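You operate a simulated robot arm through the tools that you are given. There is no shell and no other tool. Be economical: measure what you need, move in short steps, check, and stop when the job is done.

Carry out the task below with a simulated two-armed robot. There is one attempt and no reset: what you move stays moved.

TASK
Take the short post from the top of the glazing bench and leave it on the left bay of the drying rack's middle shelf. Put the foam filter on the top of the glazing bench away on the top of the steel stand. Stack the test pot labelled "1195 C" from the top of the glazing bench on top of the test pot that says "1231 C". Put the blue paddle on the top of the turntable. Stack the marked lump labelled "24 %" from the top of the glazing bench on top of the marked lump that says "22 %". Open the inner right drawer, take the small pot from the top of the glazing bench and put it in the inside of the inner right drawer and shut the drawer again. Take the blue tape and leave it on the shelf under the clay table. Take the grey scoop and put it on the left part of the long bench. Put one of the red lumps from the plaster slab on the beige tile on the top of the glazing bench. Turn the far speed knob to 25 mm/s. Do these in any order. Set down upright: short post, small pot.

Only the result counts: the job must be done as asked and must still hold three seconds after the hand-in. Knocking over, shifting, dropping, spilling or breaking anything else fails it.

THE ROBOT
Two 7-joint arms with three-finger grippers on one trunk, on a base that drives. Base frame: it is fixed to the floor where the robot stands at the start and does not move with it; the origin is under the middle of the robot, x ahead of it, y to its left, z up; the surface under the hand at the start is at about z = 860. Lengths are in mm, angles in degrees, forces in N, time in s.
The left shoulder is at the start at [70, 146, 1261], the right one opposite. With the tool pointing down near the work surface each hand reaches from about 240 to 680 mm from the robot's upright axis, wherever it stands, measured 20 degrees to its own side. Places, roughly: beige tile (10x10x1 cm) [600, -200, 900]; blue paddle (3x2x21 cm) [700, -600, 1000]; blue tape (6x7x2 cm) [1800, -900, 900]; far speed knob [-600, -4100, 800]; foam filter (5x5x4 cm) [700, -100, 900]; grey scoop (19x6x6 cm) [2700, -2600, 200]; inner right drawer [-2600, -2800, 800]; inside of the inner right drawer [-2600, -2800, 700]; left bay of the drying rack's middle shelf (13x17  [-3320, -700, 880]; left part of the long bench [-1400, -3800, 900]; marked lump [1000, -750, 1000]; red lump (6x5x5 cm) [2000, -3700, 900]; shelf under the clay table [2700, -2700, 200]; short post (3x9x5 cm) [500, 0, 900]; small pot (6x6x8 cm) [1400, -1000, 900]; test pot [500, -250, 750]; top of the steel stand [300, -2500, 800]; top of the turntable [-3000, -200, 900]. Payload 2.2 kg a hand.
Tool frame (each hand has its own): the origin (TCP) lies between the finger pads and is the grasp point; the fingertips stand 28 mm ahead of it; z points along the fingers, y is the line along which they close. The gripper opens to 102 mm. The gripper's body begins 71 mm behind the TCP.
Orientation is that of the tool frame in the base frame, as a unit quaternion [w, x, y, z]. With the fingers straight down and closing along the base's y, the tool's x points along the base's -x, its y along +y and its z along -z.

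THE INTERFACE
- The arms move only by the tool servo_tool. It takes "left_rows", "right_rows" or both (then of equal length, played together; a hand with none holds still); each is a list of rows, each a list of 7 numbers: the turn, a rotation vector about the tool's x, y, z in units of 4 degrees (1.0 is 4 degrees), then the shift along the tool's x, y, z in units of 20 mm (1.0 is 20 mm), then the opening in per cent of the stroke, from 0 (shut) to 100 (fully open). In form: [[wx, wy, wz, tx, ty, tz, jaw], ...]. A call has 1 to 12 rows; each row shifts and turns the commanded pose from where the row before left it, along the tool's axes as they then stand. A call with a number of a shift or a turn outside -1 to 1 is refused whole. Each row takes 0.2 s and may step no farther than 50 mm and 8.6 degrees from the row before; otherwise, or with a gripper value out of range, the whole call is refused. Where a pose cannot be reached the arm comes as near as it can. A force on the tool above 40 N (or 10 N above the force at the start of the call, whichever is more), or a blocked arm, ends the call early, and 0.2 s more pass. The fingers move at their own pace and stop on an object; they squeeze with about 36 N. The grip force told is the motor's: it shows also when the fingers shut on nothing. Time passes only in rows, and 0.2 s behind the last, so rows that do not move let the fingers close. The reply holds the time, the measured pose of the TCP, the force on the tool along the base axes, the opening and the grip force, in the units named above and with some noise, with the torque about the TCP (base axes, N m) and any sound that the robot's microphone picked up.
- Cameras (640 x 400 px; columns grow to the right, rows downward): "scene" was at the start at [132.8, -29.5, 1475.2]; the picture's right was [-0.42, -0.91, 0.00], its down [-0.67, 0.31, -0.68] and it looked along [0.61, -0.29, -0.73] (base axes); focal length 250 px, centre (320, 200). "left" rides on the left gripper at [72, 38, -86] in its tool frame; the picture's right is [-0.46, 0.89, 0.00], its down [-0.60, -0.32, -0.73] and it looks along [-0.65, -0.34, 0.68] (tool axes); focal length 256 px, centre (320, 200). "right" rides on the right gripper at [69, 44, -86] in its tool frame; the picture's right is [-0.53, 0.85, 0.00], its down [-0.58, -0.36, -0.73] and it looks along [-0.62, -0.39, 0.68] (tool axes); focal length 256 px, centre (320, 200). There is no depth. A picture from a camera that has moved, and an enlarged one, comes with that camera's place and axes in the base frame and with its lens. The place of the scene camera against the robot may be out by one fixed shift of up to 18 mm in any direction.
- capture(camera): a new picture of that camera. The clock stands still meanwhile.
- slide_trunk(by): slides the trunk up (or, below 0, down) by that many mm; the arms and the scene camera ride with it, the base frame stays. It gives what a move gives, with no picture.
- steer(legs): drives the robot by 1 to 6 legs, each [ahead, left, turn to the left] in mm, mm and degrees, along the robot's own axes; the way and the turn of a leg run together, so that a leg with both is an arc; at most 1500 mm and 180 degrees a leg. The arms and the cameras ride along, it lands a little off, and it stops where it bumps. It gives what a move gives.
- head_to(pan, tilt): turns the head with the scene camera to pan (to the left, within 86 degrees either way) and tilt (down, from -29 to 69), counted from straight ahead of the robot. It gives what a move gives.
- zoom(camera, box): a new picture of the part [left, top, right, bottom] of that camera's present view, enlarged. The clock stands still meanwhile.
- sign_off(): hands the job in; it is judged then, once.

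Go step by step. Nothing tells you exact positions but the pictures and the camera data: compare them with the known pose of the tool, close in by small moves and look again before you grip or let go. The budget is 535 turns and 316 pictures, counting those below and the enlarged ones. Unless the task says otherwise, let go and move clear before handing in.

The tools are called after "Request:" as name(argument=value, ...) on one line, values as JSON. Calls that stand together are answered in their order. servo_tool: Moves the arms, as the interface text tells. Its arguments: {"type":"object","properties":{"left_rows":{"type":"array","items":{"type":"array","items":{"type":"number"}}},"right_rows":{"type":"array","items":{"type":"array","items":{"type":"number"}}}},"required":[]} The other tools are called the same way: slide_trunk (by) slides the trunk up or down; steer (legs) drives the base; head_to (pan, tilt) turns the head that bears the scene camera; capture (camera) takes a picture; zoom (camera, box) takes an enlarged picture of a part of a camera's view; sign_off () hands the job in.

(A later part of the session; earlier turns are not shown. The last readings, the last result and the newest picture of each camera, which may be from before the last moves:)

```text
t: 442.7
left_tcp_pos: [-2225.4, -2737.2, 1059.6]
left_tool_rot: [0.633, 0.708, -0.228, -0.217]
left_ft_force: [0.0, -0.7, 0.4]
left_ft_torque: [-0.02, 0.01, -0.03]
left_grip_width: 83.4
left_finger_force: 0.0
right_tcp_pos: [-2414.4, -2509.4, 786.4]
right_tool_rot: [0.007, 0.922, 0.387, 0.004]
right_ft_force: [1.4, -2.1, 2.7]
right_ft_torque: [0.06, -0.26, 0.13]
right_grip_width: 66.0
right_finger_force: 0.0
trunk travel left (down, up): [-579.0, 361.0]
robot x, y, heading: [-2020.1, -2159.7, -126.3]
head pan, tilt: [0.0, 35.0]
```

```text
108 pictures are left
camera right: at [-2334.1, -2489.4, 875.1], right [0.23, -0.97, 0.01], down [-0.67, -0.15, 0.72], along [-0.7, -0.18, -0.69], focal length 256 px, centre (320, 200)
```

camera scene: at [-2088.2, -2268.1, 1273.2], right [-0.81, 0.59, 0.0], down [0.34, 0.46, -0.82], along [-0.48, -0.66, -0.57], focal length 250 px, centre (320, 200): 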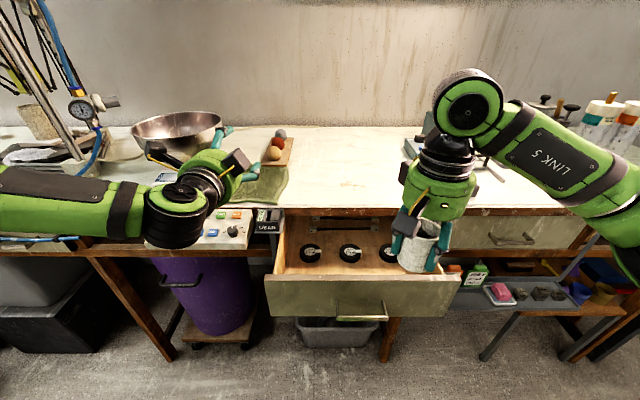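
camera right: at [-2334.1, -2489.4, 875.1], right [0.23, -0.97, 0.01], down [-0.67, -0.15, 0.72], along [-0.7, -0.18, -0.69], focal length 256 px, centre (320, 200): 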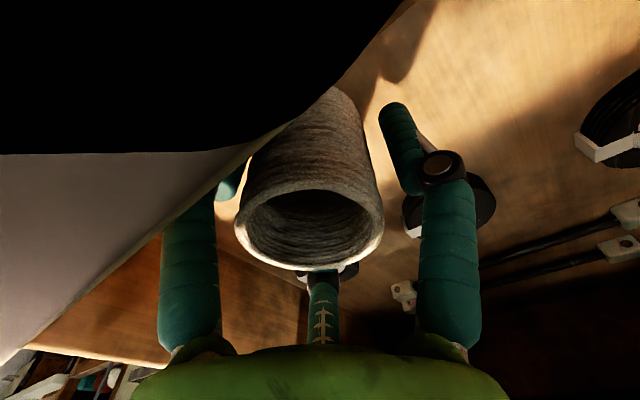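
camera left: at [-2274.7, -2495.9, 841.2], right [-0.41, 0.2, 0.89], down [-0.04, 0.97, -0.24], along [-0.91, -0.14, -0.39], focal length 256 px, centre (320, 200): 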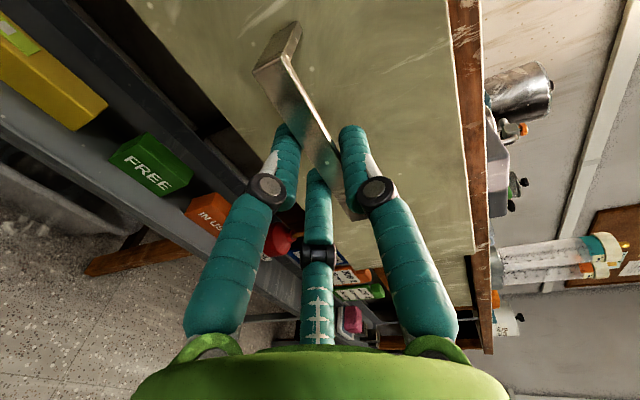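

Request:
servo_tool(right_rows=[[0, 0, 0, 0, 0, -0.5, 68], [0, 0, 0, 0, 0, -0.5, 68], [0, 0, 0, 0, 0, -1, 68], [0, 0, 0, 0, 0, -1, 68], [0, 0, 0, 0, 0, -1, 68], [0, 0, 0, 0, 0, -1, 68], [0, 0, 0, 0, 0, -1, 68], [0, 0, 0, 0, 0, -1, 68], [0, 0, 0, 0, 0, -1, 68], [0, 0, 0, 0, 0, -1, 68]])

Request:
capture(camera="right")

Request:
zoom(camera="scene", box=[250, 200, 470, 330])

```text
t: 444.9
left_tcp_pos: [-2224.8, -2737.8, 1059.7]
left_tool_rot: [0.633, 0.708, -0.227, -0.217]
left_ft_force: [0.4, 0.8, 0.4]
left_ft_torque: [-0.02, -0.02, -0.01]
left_grip_width: 83.5
left_finger_force: 0.1
right_tcp_pos: [-2415.6, -2507.2, 966.0]
right_tool_rot: [0.007, 0.922, 0.388, 0.004]
right_ft_force: [-1.0, -0.2, -0.3]
right_ft_torque: [-0.04, 0.0, 0.01]
right_grip_width: 69.3
right_finger_force: 0.1
trunk travel left (down, up): [-579.0, 361.0]
robot x, y, heading: [-2016.7, -2161.2, -126.2]
head pan, tilt: [0.0, 35.0]
```

```text
107 pictures are left
camera right: at [-2336.3, -2487.8, 1055.5], right [0.23, -0.97, 0.01], down [-0.67, -0.15, 0.72], along [-0.7, -0.18, -0.69], focal length 256 px, centre (320, 200)
```

right: 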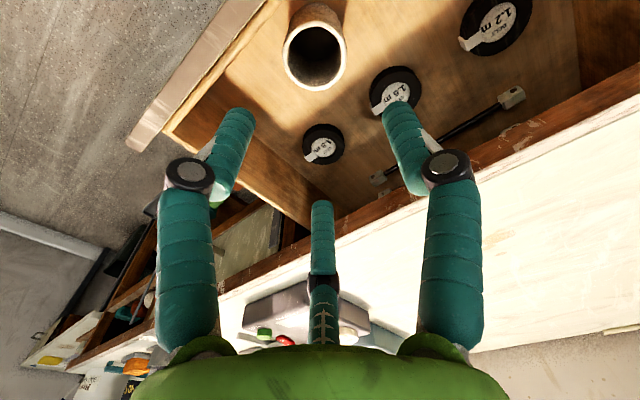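

```text
2.91 times, centred on (360, 265) of scene
camera zoom: at [-2087.8, -2268.0, 1273.2], right [-0.81, 0.59, 0.0], down [0.34, 0.46, -0.82], along [-0.48, -0.66, -0.57], focal length 728 px, centre (204, 11)
```

zoom: 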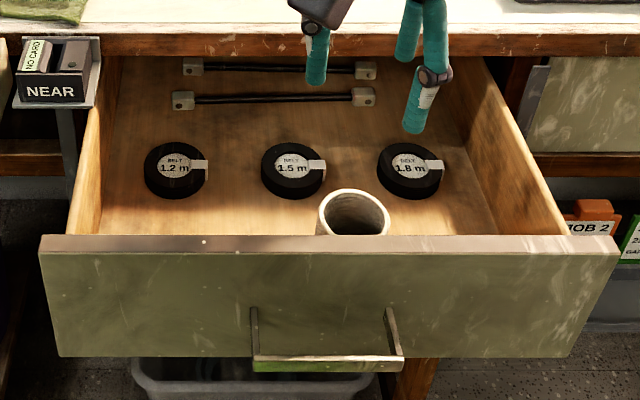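

Pot stands in the drawer. Back off and bring the forward-pointing left hand down to push the drawer shut by its bar.

Request:
steer(legs=[[-330, 0, 0]])

Request:
servo_tool(left_rows=[[0, 0, 0, -1, -0.3, -0.3, 0], [0, 0, 0, -1, -0.3, -0.3, 0], [0, 0, 0, -1, -0.3, -0.3, 0], [0, 0, 0, -1, -0.3, -0.3, 0], [0, 0, 0, -1, -0.3, -0.3, 0], [0, 0, 0, -1, -0.3, 0, 0], [0, 0, 0, -1, 0, 0, 0], [0, 0, 0, -1, 0, 0, 0], [0, 0, 0, -1, 0, 0, 0]])

Request:
servo_tool(left_rows=[[0, 0, 0, 0, -1, 0, 0], [0, 0, 0, 0, -1, 0, 0], [0, 0, 0, 0, -1, 0, 0], [0, 0, 0, 0, -1, 0, 0], [0, 0, 0, 0, -1, 0, 0], [0, 0, 0, 0, -1, 0, 0], [0, 0, 0, 0, -1, 0, 0], [0, 0, 0, 0, -1, 0, 0], [0, 0, 0, 0, -1, 0, 0], [0, 0, 0, 0, -1, 0, 0], [0, 0, 0, 0, -1, 0, 0]])

Request:
capture(camera="scene")

```text
t: 447.1
left_tcp_pos: [-2031.7, -2471.7, 1057.8]
left_tool_rot: [0.633, 0.708, -0.226, -0.217]
left_ft_force: [0.0, 0.7, 0.2]
left_ft_torque: [0.0, -0.02, 0.0]
left_grip_width: 83.6
left_finger_force: 0.2
right_tcp_pos: [-2223.0, -2241.6, 966.8]
right_tool_rot: [0.007, 0.921, 0.389, 0.004]
right_ft_force: [0.7, 0.7, 0.5]
right_ft_torque: [-0.02, -0.01, 0.04]
right_grip_width: 69.3
right_finger_force: 0.0
trunk travel left (down, up): [-579.0, 361.0]
robot x, y, heading: [-1825.9, -1897.6, -125.9]
head pan, tilt: [0.0, 35.0]
```

```text
t: 449.0
left_tcp_pos: [-2140.4, -2351.0, 1028.0]
left_tool_rot: [0.634, 0.711, -0.22, -0.211]
left_ft_force: [2.0, -0.1, -1.0]
left_ft_torque: [-0.07, 0.05, -0.27]
left_grip_width: 2.3
left_finger_force: 31.8
right_tcp_pos: [-2231.5, -2239.1, 967.6]
right_tool_rot: [0.004, 0.924, 0.383, 0.002]
right_ft_force: [-1.2, -0.1, 1.1]
right_ft_torque: [-0.03, -0.29, 0.08]
right_grip_width: 69.5
right_finger_force: 0.0
trunk travel left (down, up): [-579.0, 361.0]
robot x, y, heading: [-1822.3, -1897.4, -126.1]
head pan, tilt: [0.0, 35.0]
stopped in row 9 (right hand): the force on the tool passed its limit at 53 N (the readings are from after the stop); the commanded pose is now the measured one
```

```text
t: 451.4
left_tcp_pos: [-2130.8, -2329.5, 809.6]
left_tool_rot: [0.633, 0.711, -0.219, -0.212]
left_ft_force: [-0.9, 0.4, -0.7]
left_ft_torque: [0.01, -0.01, -0.04]
left_grip_width: 1.9
left_finger_force: 31.4
right_tcp_pos: [-2229.4, -2238.5, 967.6]
right_tool_rot: [0.003, 0.923, 0.384, 0.003]
right_ft_force: [-0.2, -0.9, 0.6]
right_ft_torque: [0.0, 0.0, 0.02]
right_grip_width: 69.4
right_finger_force: 0.1
trunk travel left (down, up): [-579.0, 361.0]
robot x, y, heading: [-1822.8, -1894.9, -125.9]
head pan, tilt: [0.0, 35.0]
```

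```text
105 pictures are left
camera scene: at [-1895.5, -2003.6, 1273.1], right [-0.81, 0.59, 0.0], down [0.34, 0.46, -0.82], along [-0.48, -0.66, -0.57], focal length 250 px, centre (320, 200)
```

scene: 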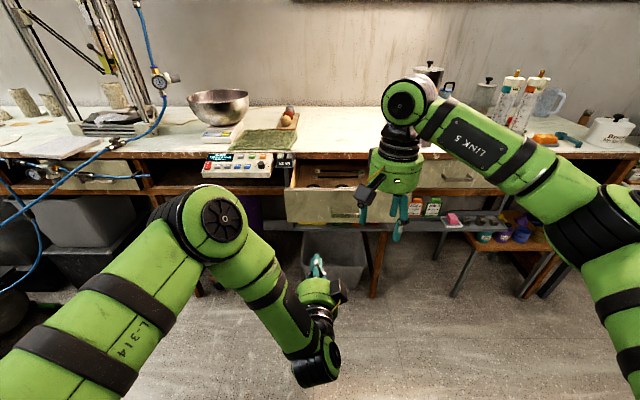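

Request:
servo_tool(right_rows=[[0, 0, 0, 0, -1, -1, 68], [0, 0, 0, 0, -1, -1, 68], [0, 0, 0, 0, -1, -1, 68], [0, 0, 0, 0, -1, -1, 68], [0, 0, 0, 0, -1, -1, 68], [0, 0, 0, 0.8, -1, -1, 68], [0, 0, 0, 0.8, -0.5, -1, 68], [0, 0, 0, 0.8, 0, -0.5, 68], [0, 0, 0, 0.8, 0, -0.5, 68]])

Request:
slide_trunk(by=-5)

Request:
steer(legs=[[0, -90, 0], [130, 0, 0]])

Request:
capture(camera="scene")

Request:
capture(camera="left")

```text
t: 453.4
left_tcp_pos: [-2130.0, -2329.6, 810.5]
left_tool_rot: [0.634, 0.71, -0.22, -0.212]
left_ft_force: [0.5, 0.5, -0.2]
left_ft_torque: [-0.02, 0.0, 0.0]
left_grip_width: 1.8
left_finger_force: 31.1
right_tcp_pos: [-2277.0, -2099.7, 1127.1]
right_tool_rot: [0.003, 0.923, 0.384, 0.002]
right_ft_force: [-0.9, -0.9, -0.1]
right_ft_torque: [0.02, 0.01, 0.0]
right_grip_width: 69.7
right_finger_force: 0.0
trunk travel left (down, up): [-579.0, 361.0]
robot x, y, heading: [-1820.1, -1895.1, -125.9]
head pan, tilt: [0.0, 35.0]
```

```text
t: 453.9
left_tcp_pos: [-2131.0, -2330.0, 803.7]
left_tool_rot: [0.635, 0.71, -0.22, -0.211]
left_ft_force: [-0.9, 0.3, 0.4]
left_ft_torque: [0.01, -0.01, 0.02]
left_grip_width: 2.0
left_finger_force: 31.5
right_tcp_pos: [-2277.9, -2101.3, 1122.5]
right_tool_rot: [0.003, 0.923, 0.384, 0.002]
right_ft_force: [-0.2, 1.0, 0.0]
right_ft_torque: [-0.01, 0.02, -0.01]
right_grip_width: 69.1
right_finger_force: 0.1
trunk travel left (down, up): [-574.0, 366.0]
robot x, y, heading: [-1828.2, -1893.2, -126.2]
head pan, tilt: [0.0, 35.0]
```

```text
t: 455.9
left_tcp_pos: [-2278.9, -2381.7, 804.5]
left_tool_rot: [0.634, 0.711, -0.219, -0.212]
left_ft_force: [0.9, -0.6, 0.6]
left_ft_torque: [-0.04, -0.01, -0.02]
left_grip_width: 2.1
left_finger_force: 31.6
right_tcp_pos: [-2426.8, -2152.3, 1121.8]
right_tool_rot: [0.003, 0.923, 0.384, 0.002]
right_ft_force: [-0.4, 0.0, 0.2]
right_ft_torque: [-0.01, 0.01, 0.02]
right_grip_width: 69.4
right_finger_force: 0.2
trunk travel left (down, up): [-574.0, 366.0]
robot x, y, heading: [-1975.4, -1946.5, -126.0]
head pan, tilt: [0.0, 35.0]
```

```text
104 pictures are left
camera scene: at [-2043.6, -2055.1, 1268.3], right [-0.81, 0.59, 0.0], down [0.34, 0.46, -0.82], along [-0.48, -0.66, -0.57], focal length 250 px, centre (320, 200)
```

scene: 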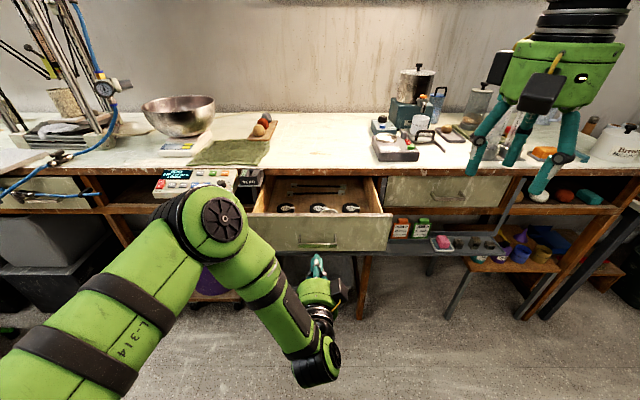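

```text
103 pictures are left
camera left: at [-2171.4, -2358.7, 849.2], right [-0.42, 0.18, 0.89], down [-0.05, 0.97, -0.22], along [-0.91, -0.14, -0.4], focal length 256 px, centre (320, 200)
```

left: 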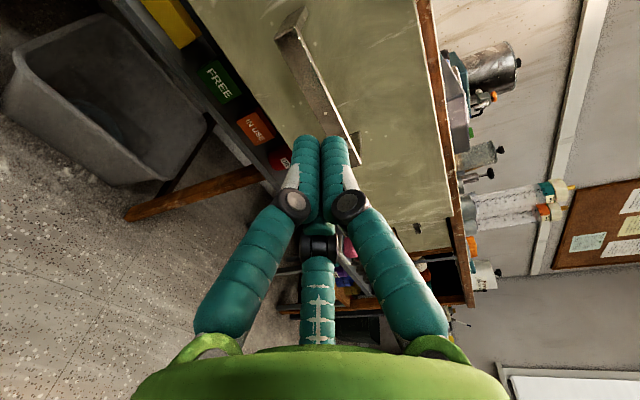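

Request:
steer(legs=[[150, 0, 0]])

Request:
capture(camera="left")

```text
t: 457.3
left_tcp_pos: [-2367.1, -2501.3, 803.5]
left_tool_rot: [0.633, 0.711, -0.221, -0.213]
left_ft_force: [0.2, 0.4, 0.2]
left_ft_torque: [0.01, 0.02, 0.01]
left_grip_width: 2.0
left_finger_force: 31.2
right_tcp_pos: [-2514.3, -2272.3, 1121.9]
right_tool_rot: [0.004, 0.924, 0.383, 0.001]
right_ft_force: [-0.3, 0.4, -0.5]
right_ft_torque: [-0.01, -0.02, -0.01]
right_grip_width: 69.6
right_finger_force: 0.1
trunk travel left (down, up): [-574.0, 366.0]
robot x, y, heading: [-2061.8, -2069.8, -126.2]
head pan, tilt: [0.0, 35.0]
```

```text
102 pictures are left
camera left: at [-2259.9, -2478.9, 849.0], right [-0.42, 0.18, 0.89], down [-0.05, 0.97, -0.22], along [-0.91, -0.14, -0.4], focal length 256 px, centre (320, 200)
```

left: 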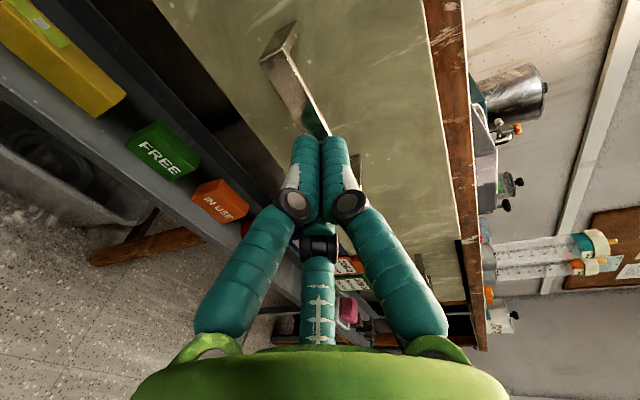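

Request:
steer(legs=[[95, 0, 0]])

Request:
capture(camera="left")

Request:
zoom(camera="scene", box=[220, 150, 440, 300])

```text
t: 458.4
left_tcp_pos: [-2422.7, -2578.2, 803.4]
left_tool_rot: [0.633, 0.711, -0.22, -0.211]
left_ft_force: [0.0, -0.3, -0.7]
left_ft_torque: [0.01, 0.02, 0.02]
left_grip_width: 2.2
left_finger_force: 31.4
right_tcp_pos: [-2569.2, -2347.7, 1121.1]
right_tool_rot: [0.002, 0.924, 0.383, 0.002]
right_ft_force: [0.9, -0.8, 0.0]
right_ft_torque: [0.01, -0.03, 0.02]
right_grip_width: 69.4
right_finger_force: 0.0
trunk travel left (down, up): [-574.0, 366.0]
robot x, y, heading: [-2116.0, -2140.9, -126.1]
head pan, tilt: [0.0, 35.0]
```

```text
101 pictures are left
camera left: at [-2314.9, -2554.7, 848.8], right [-0.42, 0.18, 0.89], down [-0.05, 0.97, -0.22], along [-0.91, -0.14, -0.4], focal length 256 px, centre (320, 200)
```

left: 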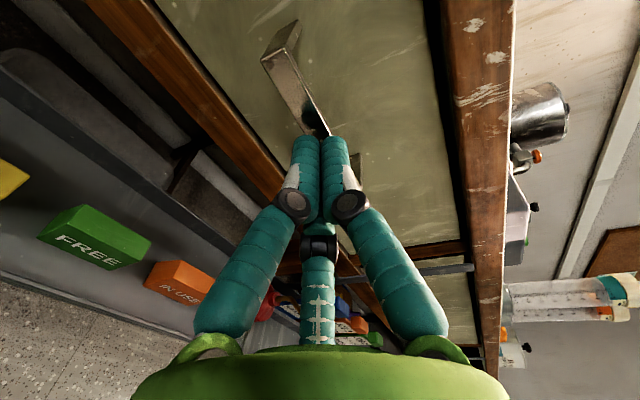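

```text
2.67 times, centred on (330, 225) of scene
camera zoom: at [-2187.1, -2251.4, 1268.2], right [-0.81, 0.59, 0.0], down [0.34, 0.46, -0.82], along [-0.48, -0.66, -0.57], focal length 668 px, centre (293, 133)
```

zoom: 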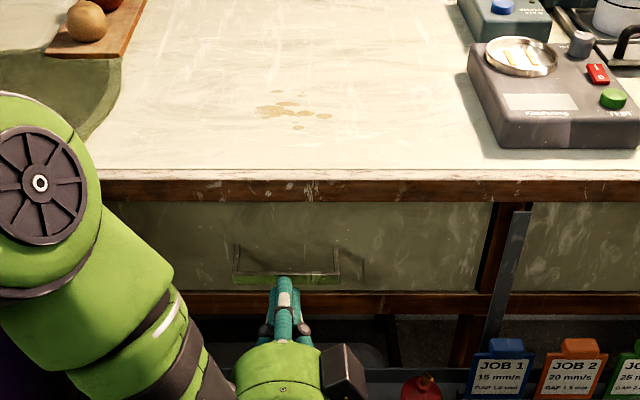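

Request:
steer(legs=[[12, 0, 0]])

Request:
steer(legs=[[10, 0, 0]])

Request:
zoom(camera="scene", box=[220, 150, 440, 300])

```text
t: 459.1
left_tcp_pos: [-2428.3, -2585.2, 803.8]
left_tool_rot: [0.634, 0.71, -0.22, -0.213]
left_ft_force: [6.9, 7.3, 3.4]
left_ft_torque: [-0.06, 0.06, -0.02]
left_grip_width: 1.9
left_finger_force: 31.5
right_tcp_pos: [-2575.3, -2357.1, 1123.1]
right_tool_rot: [0.003, 0.924, 0.383, 0.001]
right_ft_force: [0.1, 0.0, 0.0]
right_ft_torque: [-0.01, 0.03, 0.02]
right_grip_width: 69.2
right_finger_force: 0.0
trunk travel left (down, up): [-574.0, 366.0]
robot x, y, heading: [-2124.1, -2155.3, -126.0]
head pan, tilt: [0.0, 35.0]
```

```text
t: 460.0
left_tcp_pos: [-2428.8, -2584.8, 803.5]
left_tool_rot: [0.631, 0.712, -0.222, -0.213]
left_ft_force: [13.3, 12.4, 8.5]
left_ft_torque: [-0.16, 0.2, -0.02]
left_grip_width: 2.2
left_finger_force: 31.3
right_tcp_pos: [-2576.4, -2361.4, 1123.9]
right_tool_rot: [0.005, 0.923, 0.385, 0.0]
right_ft_force: [0.3, 0.5, 0.3]
right_ft_torque: [0.01, -0.01, 0.01]
right_grip_width: 69.1
right_finger_force: 0.1
trunk travel left (down, up): [-574.0, 366.0]
robot x, y, heading: [-2126.9, -2160.8, -126.1]
head pan, tilt: [0.0, 35.0]
stopped in leg 1: the force on the tool passed its limit at 47 N (the readings are from after the stop); the commanded pose is now the measured one
```

```text
2.67 times, centred on (330, 225) of scene
camera zoom: at [-2194.4, -2263.5, 1268.8], right [-0.81, 0.59, 0.0], down [0.33, 0.46, -0.82], along [-0.48, -0.66, -0.57], focal length 668 px, centre (293, 133)
```

zoom: 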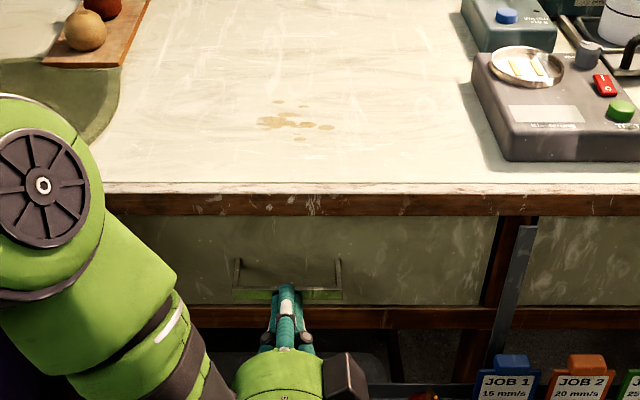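

Drawer is shut (firm stop). Backing off, and turning the left hand back to pointing down.

Request:
steer(legs=[[-300, 0, 0]])

Request:
slide_trunk(by=220)

Request:
servo_tool(left_rows=[[0, 0, -1, 0, 0, 0, 50], [0, 0, -1, 0, 0, 0, 50], [0, 0, -1, 0, 0, 0, 50], [0, 0, -1, 0, 0, 0, 50], [0, 0, -1, 0, 0, 0, 50], [0, 0, -1, 0, 0, 0, 50], [0, 0, -1, 0, 0, 0, 50], [0, 0, -1, 0, 0, 0, 50], [0, 0, -1, 0, 0, 0, 50], [0, 0, -1, 0, 0, 0, 50], [0, 0, -1, 0, 0, 0, 50], [0, 0, -1, 0, 0, 0, 50]])

Request:
servo_tool(left_rows=[[0, 0, -1, 0, 0, 0, 50], [0, 0, -1, 0, 0, 0, 50], [0, 0, -1, 0, 0, 0, 50], [0, 0, -1, 0, 0, 0, 50], [0, 0, -1, 0, 0, 0, 50], [0, 0, -1, 0, 0, 0, 50], [0, 0, -1, 0, 0, 0, 50], [0, 0, -1, 0, 0, 0, 50], [0, 0, -1, 0, 0, 0, 50], [0, 0, -1, 0, 0, 0, 50], [0, 0, -0.7, 0, 0, 0, 50]])

Request:
servo_tool(left_rows=[[0, 1, 0, 0, 0, 0, 50], [0, 1, 0, 0, 0, 0, 50], [0, 1, 0, 0, 0, 0, 50], [0, 1, 0, 0, 0, 0, 50], [0, 1, 0, 0, 0, 0, 50], [0, 1, 0, 0, 0, 0, 50], [0, 1, 0, 0, 0, 0, 50], [0, 1, 0, 0, 0, 0, 50], [0, 1, 0, 0, 0, 0, 50], [0, 1, 0, 0, 0, 0, 50], [0, 1, 0, 0, 0, 0, 50], [0, 1, 0, 0, 0, 0, 50]])

Request:
servo_tool(left_rows=[[0, 1, 0, 0, 0, 0, 50], [0, 1, 0, 0, 0, 0, 50], [0, 1, 0, 0, 0, 0, 50], [0, 1, 0, 0, 0, 0, 50], [0, 1, 0, 0, 0, 0, 50], [0, 1, 0, 0, 0, 0, 50], [0, 1, 0, 0, 0, 0, 50], [0, 1, 0, 0, 0, 0, 50], [0, 1, 0, 0, 0, 0, 50]])

```text
t: 462.0
left_tcp_pos: [-2256.2, -2345.1, 800.8]
left_tool_rot: [0.629, 0.713, -0.224, -0.212]
left_ft_force: [1.4, 0.2, -0.7]
left_ft_torque: [0.02, 0.03, 0.01]
left_grip_width: 2.0
left_finger_force: 31.1
right_tcp_pos: [-2405.0, -2122.2, 1121.0]
right_tool_rot: [0.004, 0.924, 0.383, 0.003]
right_ft_force: [0.3, 0.4, 0.7]
right_ft_torque: [0.02, 0.03, 0.01]
right_grip_width: 69.4
right_finger_force: 0.1
trunk travel left (down, up): [-574.0, 366.0]
robot x, y, heading: [-1954.3, -1920.2, -126.2]
head pan, tilt: [0.0, 35.0]
```

```text
t: 464.4
left_tcp_pos: [-2255.7, -2345.7, 1020.4]
left_tool_rot: [0.63, 0.713, -0.224, -0.212]
left_ft_force: [0.3, 0.6, 0.0]
left_ft_torque: [-0.02, 0.0, 0.02]
left_grip_width: 2.2
left_finger_force: 31.3
right_tcp_pos: [-2406.1, -2119.9, 1342.3]
right_tool_rot: [0.004, 0.924, 0.383, 0.002]
right_ft_force: [-0.2, -1.1, 0.3]
right_ft_torque: [0.0, 0.03, 0.0]
right_grip_width: 69.5
right_finger_force: 0.1
trunk travel left (down, up): [-794.0, 146.0]
robot x, y, heading: [-1955.0, -1920.5, -126.3]
head pan, tilt: [0.0, 35.0]
```

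```text
t: 467.0
left_tcp_pos: [-2255.7, -2344.4, 1020.3]
left_tool_rot: [0.488, 0.742, 0.086, -0.451]
left_ft_force: [0.5, -0.6, 0.1]
left_ft_torque: [-0.01, -0.03, -0.01]
left_grip_width: 51.2
left_finger_force: 0.0
right_tcp_pos: [-2403.9, -2121.9, 1341.9]
right_tool_rot: [0.004, 0.924, 0.384, 0.002]
right_ft_force: [0.4, -0.8, 0.7]
right_ft_torque: [0.02, -0.02, 0.01]
right_grip_width: 69.2
right_finger_force: 0.0
trunk travel left (down, up): [-794.0, 146.0]
robot x, y, heading: [-1947.7, -1918.2, -126.2]
head pan, tilt: [0.0, 35.0]
```

```text
t: 469.4
left_tcp_pos: [-2255.2, -2345.9, 1020.6]
left_tool_rot: [0.29, 0.66, 0.351, -0.597]
left_ft_force: [-1.1, 0.1, 0.5]
left_ft_torque: [0.01, -0.02, -0.01]
left_grip_width: 51.1
left_finger_force: 0.1
right_tcp_pos: [-2405.8, -2121.3, 1342.6]
right_tool_rot: [0.004, 0.924, 0.383, 0.002]
right_ft_force: [-0.1, 0.6, -0.5]
right_ft_torque: [0.0, 0.0, -0.01]
right_grip_width: 69.5
right_finger_force: 0.0
trunk travel left (down, up): [-794.0, 146.0]
robot x, y, heading: [-1952.4, -1918.5, -126.1]
head pan, tilt: [0.0, 35.0]
```

```text
t: 472.0
left_tcp_pos: [-2256.1, -2346.0, 1020.2]
left_tool_rot: [0.123, 0.847, 0.437, -0.278]
left_ft_force: [-0.6, 0.8, 0.6]
left_ft_torque: [0.0, 0.02, 0.0]
left_grip_width: 50.6
left_finger_force: 0.1
right_tcp_pos: [-2404.5, -2122.4, 1341.9]
right_tool_rot: [0.003, 0.924, 0.382, 0.002]
right_ft_force: [0.1, -0.7, -0.1]
right_ft_torque: [0.0, -0.03, -0.02]
right_grip_width: 69.7
right_finger_force: 0.0
trunk travel left (down, up): [-794.0, 146.0]
robot x, y, heading: [-1948.6, -1916.0, -126.4]
head pan, tilt: [0.0, 35.0]
```

```text
t: 474.0
left_tcp_pos: [-2256.8, -2345.1, 1020.2]
left_tool_rot: [-0.019, 0.891, 0.454, -0.001]
left_ft_force: [0.3, -0.8, 0.0]
left_ft_torque: [-0.03, 0.0, -0.02]
left_grip_width: 51.1
left_finger_force: 0.1
right_tcp_pos: [-2404.4, -2123.0, 1341.3]
right_tool_rot: [0.004, 0.924, 0.383, 0.003]
right_ft_force: [-1.0, 0.1, 0.2]
right_ft_torque: [-0.01, -0.01, 0.01]
right_grip_width: 69.7
right_finger_force: 0.0
trunk travel left (down, up): [-794.0, 146.0]
robot x, y, heading: [-1948.9, -1920.0, -126.2]
head pan, tilt: [0.0, 35.0]
```

Request:
servo_tool(left_rows=[[-0.5, -0.22, 0, 0, 0, 0, 60], [0, 0, 0, 0.5, 0.5, 0, 60], [0, 0, 0, 0.5, 0.5, 0, 60], [0, 0, 0, 0.5, 0.5, 0, 60], [0, 0, 0, 0.5, 0.5, 0, 60], [0, 0, 0, 0.5, 0.5, 0, 60], [0, 0, 0, 0, 0.5, 0, 60], [0, 0, 0, 0, 0.5, 0, 60]], right_rows=[[0, 0, 0, 0, 0, 1, 100], [0, 0, 0, 0, 0, 1, 100], [0, 0, 0, 0, 0, 1, 100], [0, 0, 0, 0, 0, 1, 100], [0, 0, 0, 0, 0, 1, 100], [0, 0, 0, 0, 0, 1, 100], [0, 0, 0, 0, 0, 1, 100], [0, 0, 0, 0, 0, 1, 100]])

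Request:
steer(legs=[[0, 1300, 0], [-1500, 0, 0], [0, 0, 180]])

Request:
head_to(pan=0, tilt=40)

Request:
capture(camera="scene")

```text
t: 475.8
left_tcp_pos: [-2170.0, -2346.2, 1021.7]
left_tool_rot: [0.0, 0.891, 0.455, 0.0]
left_ft_force: [-1.0, 0.5, -0.4]
left_ft_torque: [0.0, 0.01, 0.02]
left_grip_width: 61.5
left_finger_force: 0.0
right_tcp_pos: [-2404.1, -2122.4, 1181.7]
right_tool_rot: [0.004, 0.924, 0.382, 0.001]
right_ft_force: [-0.1, 0.5, -0.3]
right_ft_torque: [0.0, 0.01, -0.02]
right_grip_width: 102.1
right_finger_force: 0.0
trunk travel left (down, up): [-794.0, 146.0]
robot x, y, heading: [-1950.4, -1918.5, -126.1]
head pan, tilt: [0.0, 35.0]
```

```text
t: 496.7
left_tcp_pos: [213.8, -1032.0, 1019.8]
left_tool_rot: [0.001, -0.447, 0.895, 0.0]
left_ft_force: [0.7, 0.4, 0.0]
left_ft_torque: [0.02, -0.02, -0.01]
left_grip_width: 61.3
left_finger_force: 0.1
right_tcp_pos: [441.6, -1258.2, 1181.4]
right_tool_rot: [-0.004, -0.375, 0.927, 0.004]
right_ft_force: [0.3, -0.5, 0.9]
right_ft_torque: [0.02, -0.03, 0.01]
right_grip_width: 101.9
right_finger_force: 0.0
trunk travel left (down, up): [-794.0, 146.0]
robot x, y, heading: [-13.9, -1454.1, 52.6]
head pan, tilt: [0.0, 35.0]
```

```text
t: 497.3
left_tcp_pos: [212.8, -1030.1, 1020.4]
left_tool_rot: [0.0, -0.447, 0.895, 0.0]
left_ft_force: [0.9, -0.7, -0.3]
left_ft_torque: [-0.02, 0.01, 0.0]
left_grip_width: 61.2
left_finger_force: 0.1
right_tcp_pos: [441.2, -1258.6, 1181.7]
right_tool_rot: [-0.002, -0.375, 0.927, 0.003]
right_ft_force: [0.2, 0.2, -0.4]
right_ft_torque: [0.0, 0.0, -0.02]
right_grip_width: 102.2
right_finger_force: 0.0
trunk travel left (down, up): [-794.0, 146.0]
robot x, y, heading: [-13.2, -1454.5, 52.7]
head pan, tilt: [0.0, 40.0]
```

```text
98 pictures are left
camera scene: at [78.9, -1344.2, 1480.6], right [0.8, -0.6, 0.0], down [-0.39, -0.51, -0.77], along [0.46, 0.61, -0.64], focal length 250 px, centre (320, 200)
```

scene: 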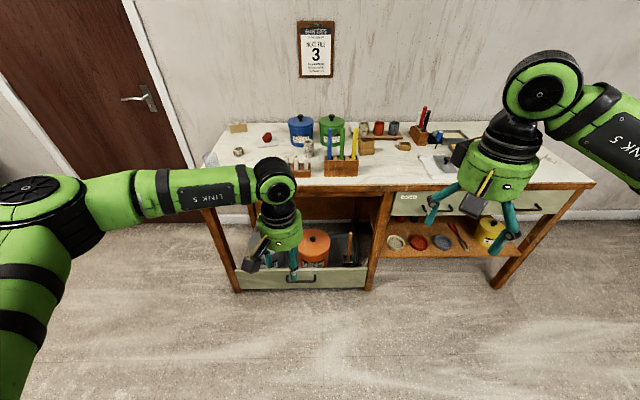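

Now the blue paddle with the right hand. Driving up to the bench's long side.

Request:
steer(legs=[[0, 0, 1.2], [610, 0, 0]])

Request:
capture(camera="scene")

Request:
capture(camera="right")

```text
t: 501.1
left_tcp_pos: [561.0, -536.8, 1020.8]
left_tool_rot: [0.002, -0.456, 0.89, 0.001]
left_ft_force: [-0.6, -0.1, -0.4]
left_ft_torque: [0.0, -0.01, 0.02]
left_grip_width: 61.3
left_finger_force: 0.1
right_tcp_pos: [794.5, -760.4, 1182.0]
right_tool_rot: [-0.001, -0.383, 0.924, 0.004]
right_ft_force: [-1.3, -1.3, 0.8]
right_ft_torque: [0.0, 0.0, 0.0]
right_grip_width: 102.0
right_finger_force: 0.0
trunk travel left (down, up): [-794.0, 146.0]
robot x, y, heading: [345.3, -963.8, 54.1]
head pan, tilt: [0.0, 40.0]
```

```text
97 pictures are left
camera scene: at [432.8, -852.6, 1480.7], right [0.81, -0.59, 0.0], down [-0.38, -0.52, -0.77], along [0.45, 0.62, -0.64], focal length 250 px, centre (320, 200)
```

scene: 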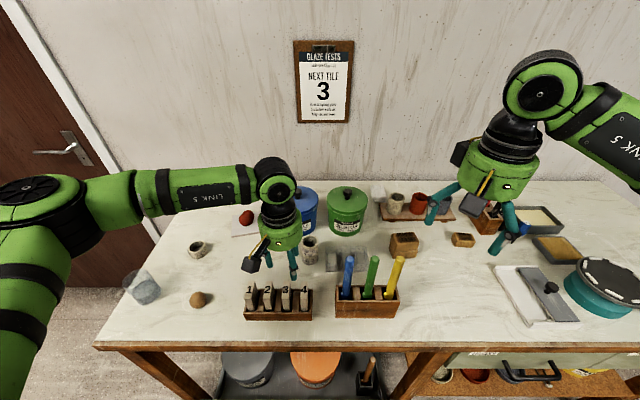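

```text
96 pictures are left
camera right: at [715.8, -779.8, 1269.7], right [-0.22, 0.97, 0.01], down [0.67, 0.15, 0.73], along [0.71, 0.17, -0.69], focal length 256 px, centre (320, 200)
```

right: 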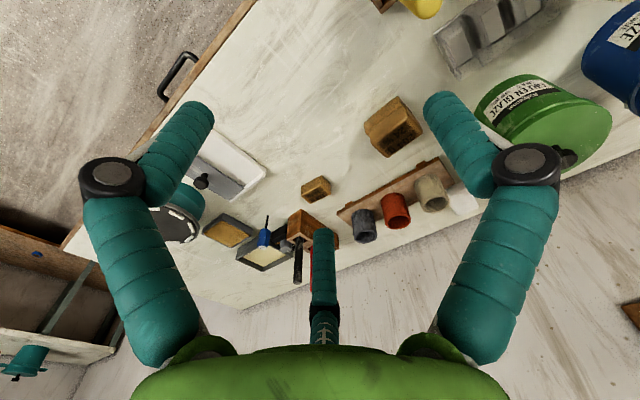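

Request:
zoom(camera="scene", box=[280, 220, 440, 330])

```text
3.64 times, centred on (360, 275) of scene
camera zoom: at [432.8, -852.6, 1480.7], right [0.81, -0.59, 0.0], down [-0.38, -0.52, -0.77], along [0.45, 0.62, -0.64], focal length 910 px, centre (174, -73)
```

zoom: 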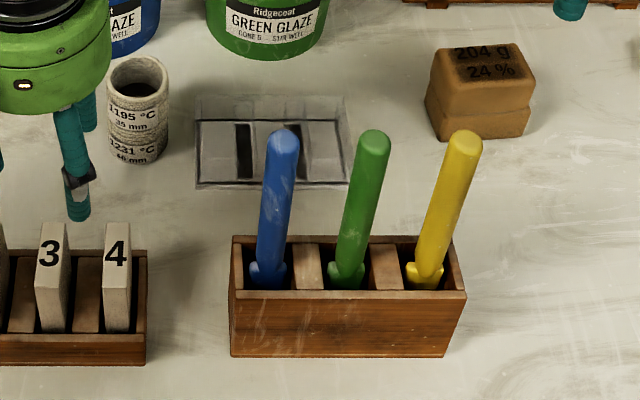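

Request:
servo_tool(left_rows=[[0, 0, 0, 0.3, 1, -0.5, 60], [0, 0, 0, 0.3, 1, -0.5, 60], [0, 0, 0, 0.3, 1, -0.5, 60], [0, 0, 0, 0.3, 1, -0.5, 60], [0, 0, 0, 0.3, 1, -0.5, 60], [0, 0, 0, 0.3, 1, -0.5, 60], [0, 0, 0, 0.3, 1, 0, 60], [0, 0, 0, 0, 0, 0, 60], [0, 0, 0, 0, 0, 0, 60], [0, 0, 0, 0, 0, 0, 60]], right_rows=[[0, 0, 0, 0.14, 0.936, 0, 50], [0, 0, 0, 0.14, 0.936, 0, 50], [0, 0, 0, 0.14, 0.936, 0, 50], [0, 0, 0, 0.14, 0.936, 0, 50], [0, 0, 0, 0.14, 0.936, 0, 50], [0, 0, 0, 0.14, 0.936, 0, 50], [0, 0, 0, 0.14, 0.936, 0, 50], [0, 0, 0, 0.14, 0.936, 0, 50], [0, 0, 0, 0.14, 0.936, 0, 50], [0, 0, 0, 0.14, 0.936, 0, 50]])

Request:
capture(camera="right")

```text
t: 503.3
left_tcp_pos: [421.5, -485.7, 1078.5]
left_tool_rot: [0.001, -0.456, 0.89, -0.001]
left_ft_force: [0.5, -0.3, -1.2]
left_ft_torque: [-0.03, -0.01, -0.01]
left_grip_width: 60.9
left_finger_force: 0.1
right_tcp_pos: [640.8, -647.3, 1182.9]
right_tool_rot: [-0.001, -0.384, 0.923, 0.003]
right_ft_force: [1.0, 0.0, 0.8]
right_ft_torque: [0.01, -0.03, 0.01]
right_grip_width: 51.1
right_finger_force: 0.0
trunk travel left (down, up): [-794.0, 146.0]
robot x, y, heading: [344.5, -964.4, 54.2]
head pan, tilt: [0.0, 40.0]
```

```text
94 pictures are left
camera right: at [562.5, -666.4, 1271.1], right [-0.22, 0.97, 0.01], down [0.67, 0.15, 0.73], along [0.71, 0.17, -0.69], focal length 256 px, centre (320, 200)
```

right: 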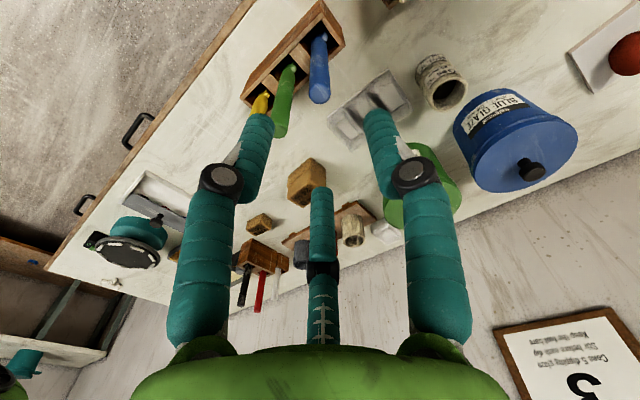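

Request:
servo_tool(right_rows=[[0, 0, 0, -0.27, -0.27, 1, 50], [0, 0, 0, 0, 0, 1, 50], [0, 0, 0, 0, 0, 1, 50], [0, 0, 0, 0, 0, 0.7, 50]])

Request:
capture(camera="right")

```text
t: 504.3
left_tcp_pos: [423.0, -487.5, 1080.1]
left_tool_rot: [0.001, -0.456, 0.89, 0.0]
left_ft_force: [0.5, 0.0, -0.1]
left_ft_torque: [0.01, 0.02, -0.03]
left_grip_width: 61.5
left_finger_force: 0.0
right_tcp_pos: [649.9, -647.7, 1109.2]
right_tool_rot: [-0.003, -0.385, 0.923, 0.004]
right_ft_force: [0.2, 0.7, 0.7]
right_ft_torque: [-0.03, -0.01, 0.01]
right_grip_width: 50.8
right_finger_force: 0.1
trunk travel left (down, up): [-794.0, 146.0]
robot x, y, heading: [342.3, -965.9, 53.9]
head pan, tilt: [0.0, 40.0]
```

```text
93 pictures are left
camera right: at [572.0, -666.9, 1196.6], right [-0.22, 0.97, 0.01], down [0.67, 0.15, 0.73], along [0.71, 0.17, -0.69], focal length 256 px, centre (320, 200)
```

right: 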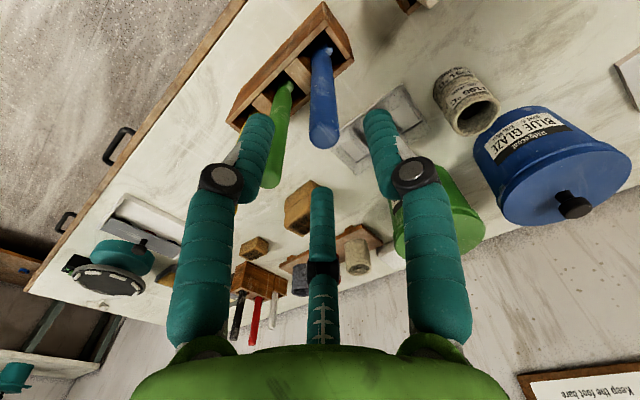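

Request:
servo_tool(right_rows=[[0, 0, 0, 0, 0, 1, 50], [0, 0, 0, 0, 0, 1, 50], [0, 0, 0, 0, 0, 1, 50], [0, 0, 0, 0, 0, 0.4, 50], [0, 0, 0, 0, 0, 0, 20], [0, 0, 0, 0, 0, 0, 0], [0, 0, 0, 0, 0, 0, 0]])

Request:
servo_tool(right_rows=[[0, 0, 0, 0, 0, -1, 0], [0, 0, 0, 0, 0, -1, 0], [0, 0, 0, 0, 0, -1, 0], [0, 0, 0, 0, 0, -1, 0], [0, 0, 0, 0, 0, -1, 0], [0, 0, 0, 0, 0, -1, 0], [0, 0, 0, 0, 0, -1, 0], [0, 0, 0, 0, 0, -1, 0]])

Request:
capture(camera="scene")

```text
t: 505.9
left_tcp_pos: [422.8, -486.6, 1080.3]
left_tool_rot: [0.002, -0.456, 0.89, 0.0]
left_ft_force: [0.0, 0.4, 0.6]
left_ft_torque: [0.0, 0.0, -0.03]
left_grip_width: 61.3
left_finger_force: 0.2
right_tcp_pos: [647.9, -646.6, 1041.4]
right_tool_rot: [-0.002, -0.384, 0.923, 0.004]
right_ft_force: [-0.2, -0.3, 0.5]
right_ft_torque: [0.02, 0.0, 0.0]
right_grip_width: 16.1
right_finger_force: 35.8
trunk travel left (down, up): [-794.0, 146.0]
robot x, y, heading: [343.6, -965.5, 53.9]
head pan, tilt: [0.0, 40.0]
```

```text
t: 507.7
left_tcp_pos: [422.8, -487.5, 1081.2]
left_tool_rot: [0.0, -0.456, 0.89, 0.001]
left_ft_force: [-0.5, 0.0, -0.2]
left_ft_torque: [-0.01, -0.04, 0.03]
left_grip_width: 61.2
left_finger_force: 0.0
right_tcp_pos: [650.1, -648.5, 1202.5]
right_tool_rot: [-0.002, -0.384, 0.923, 0.003]
right_ft_force: [0.1, 0.4, 0.2]
right_ft_torque: [0.02, 0.01, 0.0]
right_grip_width: 16.3
right_finger_force: 36.3
trunk travel left (down, up): [-794.0, 146.0]
robot x, y, heading: [343.9, -965.5, 53.8]
head pan, tilt: [0.0, 40.0]
```

```text
92 pictures are left
camera scene: at [433.1, -851.7, 1480.6], right [0.81, -0.59, 0.0], down [-0.38, -0.52, -0.77], along [0.45, 0.62, -0.64], focal length 250 px, centre (320, 200)
```

scene: 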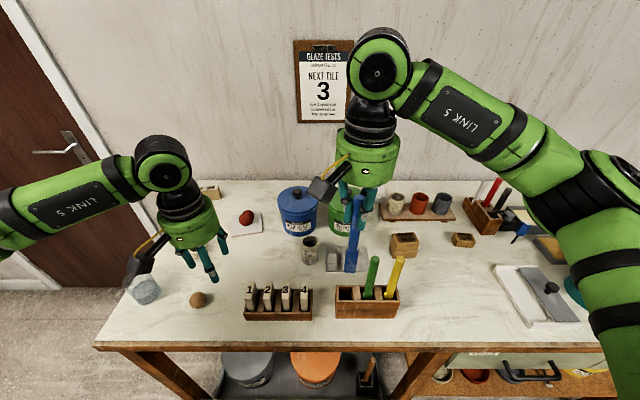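

Paddle drawn out. Raise, and drive to the near end for the post.

Request:
slide_trunk(by=120)

Request:
steer(legs=[[-450, 0, 0], [0, 0, -80], [-917, 165, 0], [250, 905, 0]])

Request:
head_to(pan=10, tilt=50)

Request:
capture(camera="scene")

Request:
capture(camera="left")

```text
t: 509.2
left_tcp_pos: [423.1, -488.2, 1200.1]
left_tool_rot: [0.0, -0.455, 0.89, 0.001]
left_ft_force: [0.3, 0.2, 0.1]
left_ft_torque: [0.0, -0.02, 0.04]
left_grip_width: 61.2
left_finger_force: 0.0
right_tcp_pos: [651.9, -646.7, 1321.6]
right_tool_rot: [-0.001, -0.384, 0.923, 0.003]
right_ft_force: [-1.3, 0.0, 0.7]
right_ft_torque: [0.07, 0.03, -0.02]
right_grip_width: 16.5
right_finger_force: 35.7
trunk travel left (down, up): [-914.0, 26.0]
robot x, y, heading: [343.1, -963.2, 53.9]
head pan, tilt: [0.0, 40.0]
```

```text
t: 524.3
left_tcp_pos: [420.6, -72.1, 1200.5]
left_tool_rot: [0.002, 0.217, 0.976, 0.001]
left_ft_force: [-0.3, -0.5, -0.5]
left_ft_torque: [0.02, -0.01, -0.01]
left_grip_width: 61.2
left_finger_force: 0.1
right_tcp_pos: [304.8, -325.0, 1322.2]
right_tool_rot: [0.002, 0.294, 0.956, 0.006]
right_ft_force: [0.7, -0.8, 0.2]
right_ft_torque: [0.0, 0.01, 0.0]
right_grip_width: 16.4
right_finger_force: 35.8
trunk travel left (down, up): [-914.0, 26.0]
robot x, y, heading: [-57.2, -77.1, -25.4]
head pan, tilt: [0.0, 40.0]
```

```text
t: 525.0
left_tcp_pos: [420.0, -72.1, 1201.6]
left_tool_rot: [0.002, 0.218, 0.976, 0.001]
left_ft_force: [-0.3, 0.3, 0.3]
left_ft_torque: [-0.02, 0.02, -0.01]
left_grip_width: 61.0
left_finger_force: 0.1
right_tcp_pos: [305.4, -325.3, 1322.0]
right_tool_rot: [0.001, 0.294, 0.956, 0.006]
right_ft_force: [-0.5, 0.4, 0.1]
right_ft_torque: [-0.02, 0.02, -0.01]
right_grip_width: 16.2
right_finger_force: 35.9
trunk travel left (down, up): [-914.0, 26.0]
robot x, y, heading: [-59.5, -78.1, -25.3]
head pan, tilt: [10.0, 50.0]
```

```text
91 pictures are left
camera scene: at [65.9, -120.6, 1586.7], right [-0.27, -0.96, 0.0], down [-0.74, 0.21, -0.64], along [0.62, -0.17, -0.76], focal length 250 px, centre (320, 200)
```

scene: 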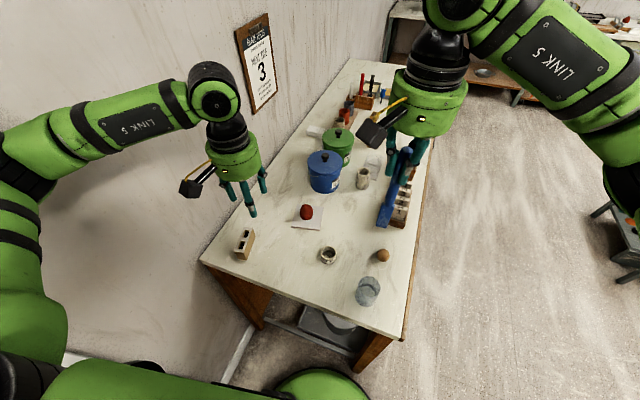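

```text
90 pictures are left
camera left: at [371.7, -8.0, 1287.4], right [0.8, 0.6, 0.0], down [0.41, -0.55, 0.73], along [0.44, -0.58, -0.68], focal length 256 px, centre (320, 200)
```

left: 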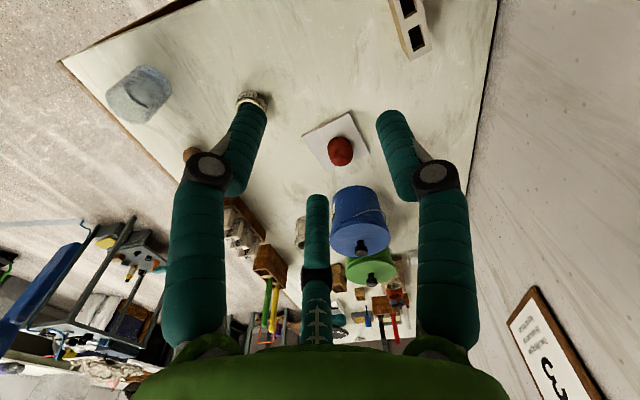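

Request:
servo_tool(left_rows=[[0, 0, 0, -0.5, 0.9, 0, 100], [0, 0, 0, -0.5, 0.9, 0, 100], [0, 0, 0, -0.5, 0.9, 0, 100], [0, 0, 0, -0.5, 0.9, 0, 100], [0, 0, 0, -0.5, 0.9, 0, 100], [0, 0, 0, -0.5, 0.9, 1, 100], [0, 0, 0, 0, 0, 1, 100], [0, 0, 0, 0, 0, 1, 100], [0, 0, 0, 0, 0, 1, 100], [0, 0, 0, 0, 0, 1, 100], [0, 0, 0, 0, 0, 1, 100], [0, 0, 0, 0, 0, 1, 100]])

Request:
slide_trunk(by=-70)

Request:
capture(camera="left")

```text
t: 527.6
left_tcp_pos: [517.2, -2.2, 1064.2]
left_tool_rot: [0.004, 0.217, 0.976, 0.004]
left_ft_force: [0.2, 0.3, 0.0]
left_ft_torque: [-0.03, 0.02, -0.01]
left_grip_width: 102.2
left_finger_force: 0.1
right_tcp_pos: [298.2, -330.4, 1323.0]
right_tool_rot: [0.004, 0.294, 0.956, 0.009]
right_ft_force: [-0.2, -0.3, -0.9]
right_ft_torque: [0.0, 0.0, 0.0]
right_grip_width: 16.2
right_finger_force: 35.6
trunk travel left (down, up): [-914.0, 26.0]
robot x, y, heading: [-59.0, -77.9, -25.4]
head pan, tilt: [10.0, 50.0]
```

```text
t: 528.7
left_tcp_pos: [516.7, -5.0, 994.0]
left_tool_rot: [0.003, 0.218, 0.976, 0.004]
left_ft_force: [0.2, -0.4, 0.4]
left_ft_torque: [0.03, 0.01, 0.01]
left_grip_width: 101.9
left_finger_force: 0.1
right_tcp_pos: [299.7, -331.7, 1251.1]
right_tool_rot: [0.004, 0.294, 0.956, 0.009]
right_ft_force: [-0.2, 0.2, -0.4]
right_ft_torque: [-0.02, 0.02, -0.02]
right_grip_width: 16.3
right_finger_force: 36.1
trunk travel left (down, up): [-844.0, 96.0]
robot x, y, heading: [-55.6, -76.2, -25.0]
head pan, tilt: [10.0, 50.0]
```

```text
89 pictures are left
camera left: at [468.2, 59.4, 1080.2], right [0.8, 0.6, 0.01], down [0.41, -0.55, 0.73], along [0.45, -0.58, -0.68], focal length 256 px, centre (320, 200)
```

left: 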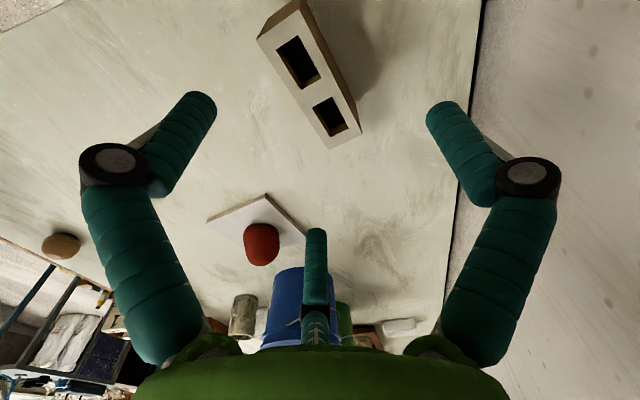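

Request:
servo_tool(left_rows=[[0, 0, -0.9, 0.32, -0.29, 0, 100], [0, 0, 0, 0, 0, 1, 100], [0, 0, 0, 0, 0, 1, 100], [0, 0, 0, 0, 0, 0.5, 100], [0, 0, 0, 0, 0, 0, 100]])

Request:
capture(camera="left")

```text
t: 529.9
left_tcp_pos: [511.4, -0.6, 943.8]
left_tool_rot: [0.003, 0.187, 0.982, 0.002]
left_ft_force: [-0.5, -0.3, 0.5]
left_ft_torque: [0.02, 0.0, 0.02]
left_grip_width: 102.1
left_finger_force: 0.1
right_tcp_pos: [302.9, -326.1, 1251.5]
right_tool_rot: [0.004, 0.294, 0.956, 0.007]
right_ft_force: [-0.7, 0.7, -0.2]
right_ft_torque: [-0.02, 0.01, -0.01]
right_grip_width: 16.1
right_finger_force: 36.0
trunk travel left (down, up): [-844.0, 96.0]
robot x, y, heading: [-57.9, -78.7, -25.4]
head pan, tilt: [10.0, 50.0]
```

```text
88 pictures are left
camera left: at [459.0, 58.7, 1029.3], right [0.76, 0.65, 0.01], down [0.44, -0.52, 0.73], along [0.48, -0.55, -0.68], focal length 256 px, centre (320, 200)
```

left: 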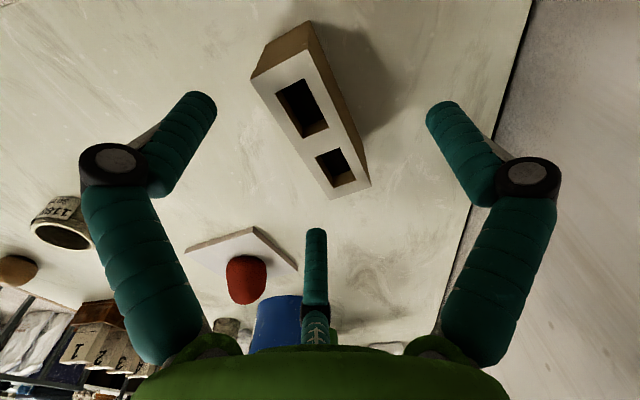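

Request:
servo_tool(left_rows=[[0, 0, 0, 0.03, -0.3, 1, 100], [0, 0, 0, 0, 0, 1, 100], [0, 0, 0, 0, 0, 0.4, 100], [0, 0, 0, 0, 0, 0, 60], [0, 0, 0, 0, 0, 0, 20], [0, 0, 0, 0, 0, 0, 0], [0, 0, 0, 0, 0, 0, 0]])

Request:
capture(camera="left")

```text
t: 531.5
left_tcp_pos: [514.9, -4.4, 892.6]
left_tool_rot: [0.002, 0.188, 0.982, 0.0]
left_ft_force: [0.1, -0.5, 1.9]
left_ft_torque: [-0.01, -0.13, -0.05]
left_grip_width: 43.0
left_finger_force: 35.7
right_tcp_pos: [306.7, -322.1, 1252.8]
right_tool_rot: [0.001, 0.293, 0.956, 0.004]
right_ft_force: [0.2, 0.3, -1.3]
right_ft_torque: [0.03, 0.01, -0.03]
right_grip_width: 16.0
right_finger_force: 36.1
trunk travel left (down, up): [-844.0, 96.0]
robot x, y, heading: [-57.1, -78.9, -25.4]
head pan, tilt: [10.0, 50.0]
```

```text
87 pictures are left
camera left: at [461.0, 56.8, 978.2], right [0.76, 0.65, 0.0], down [0.44, -0.52, 0.73], along [0.48, -0.56, -0.68], focal length 256 px, centre (320, 200)
```

left: 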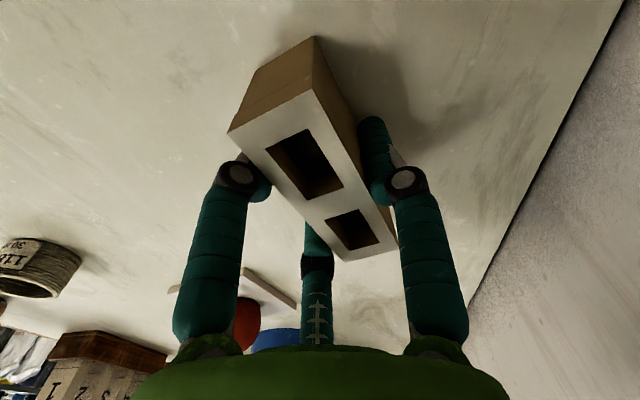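

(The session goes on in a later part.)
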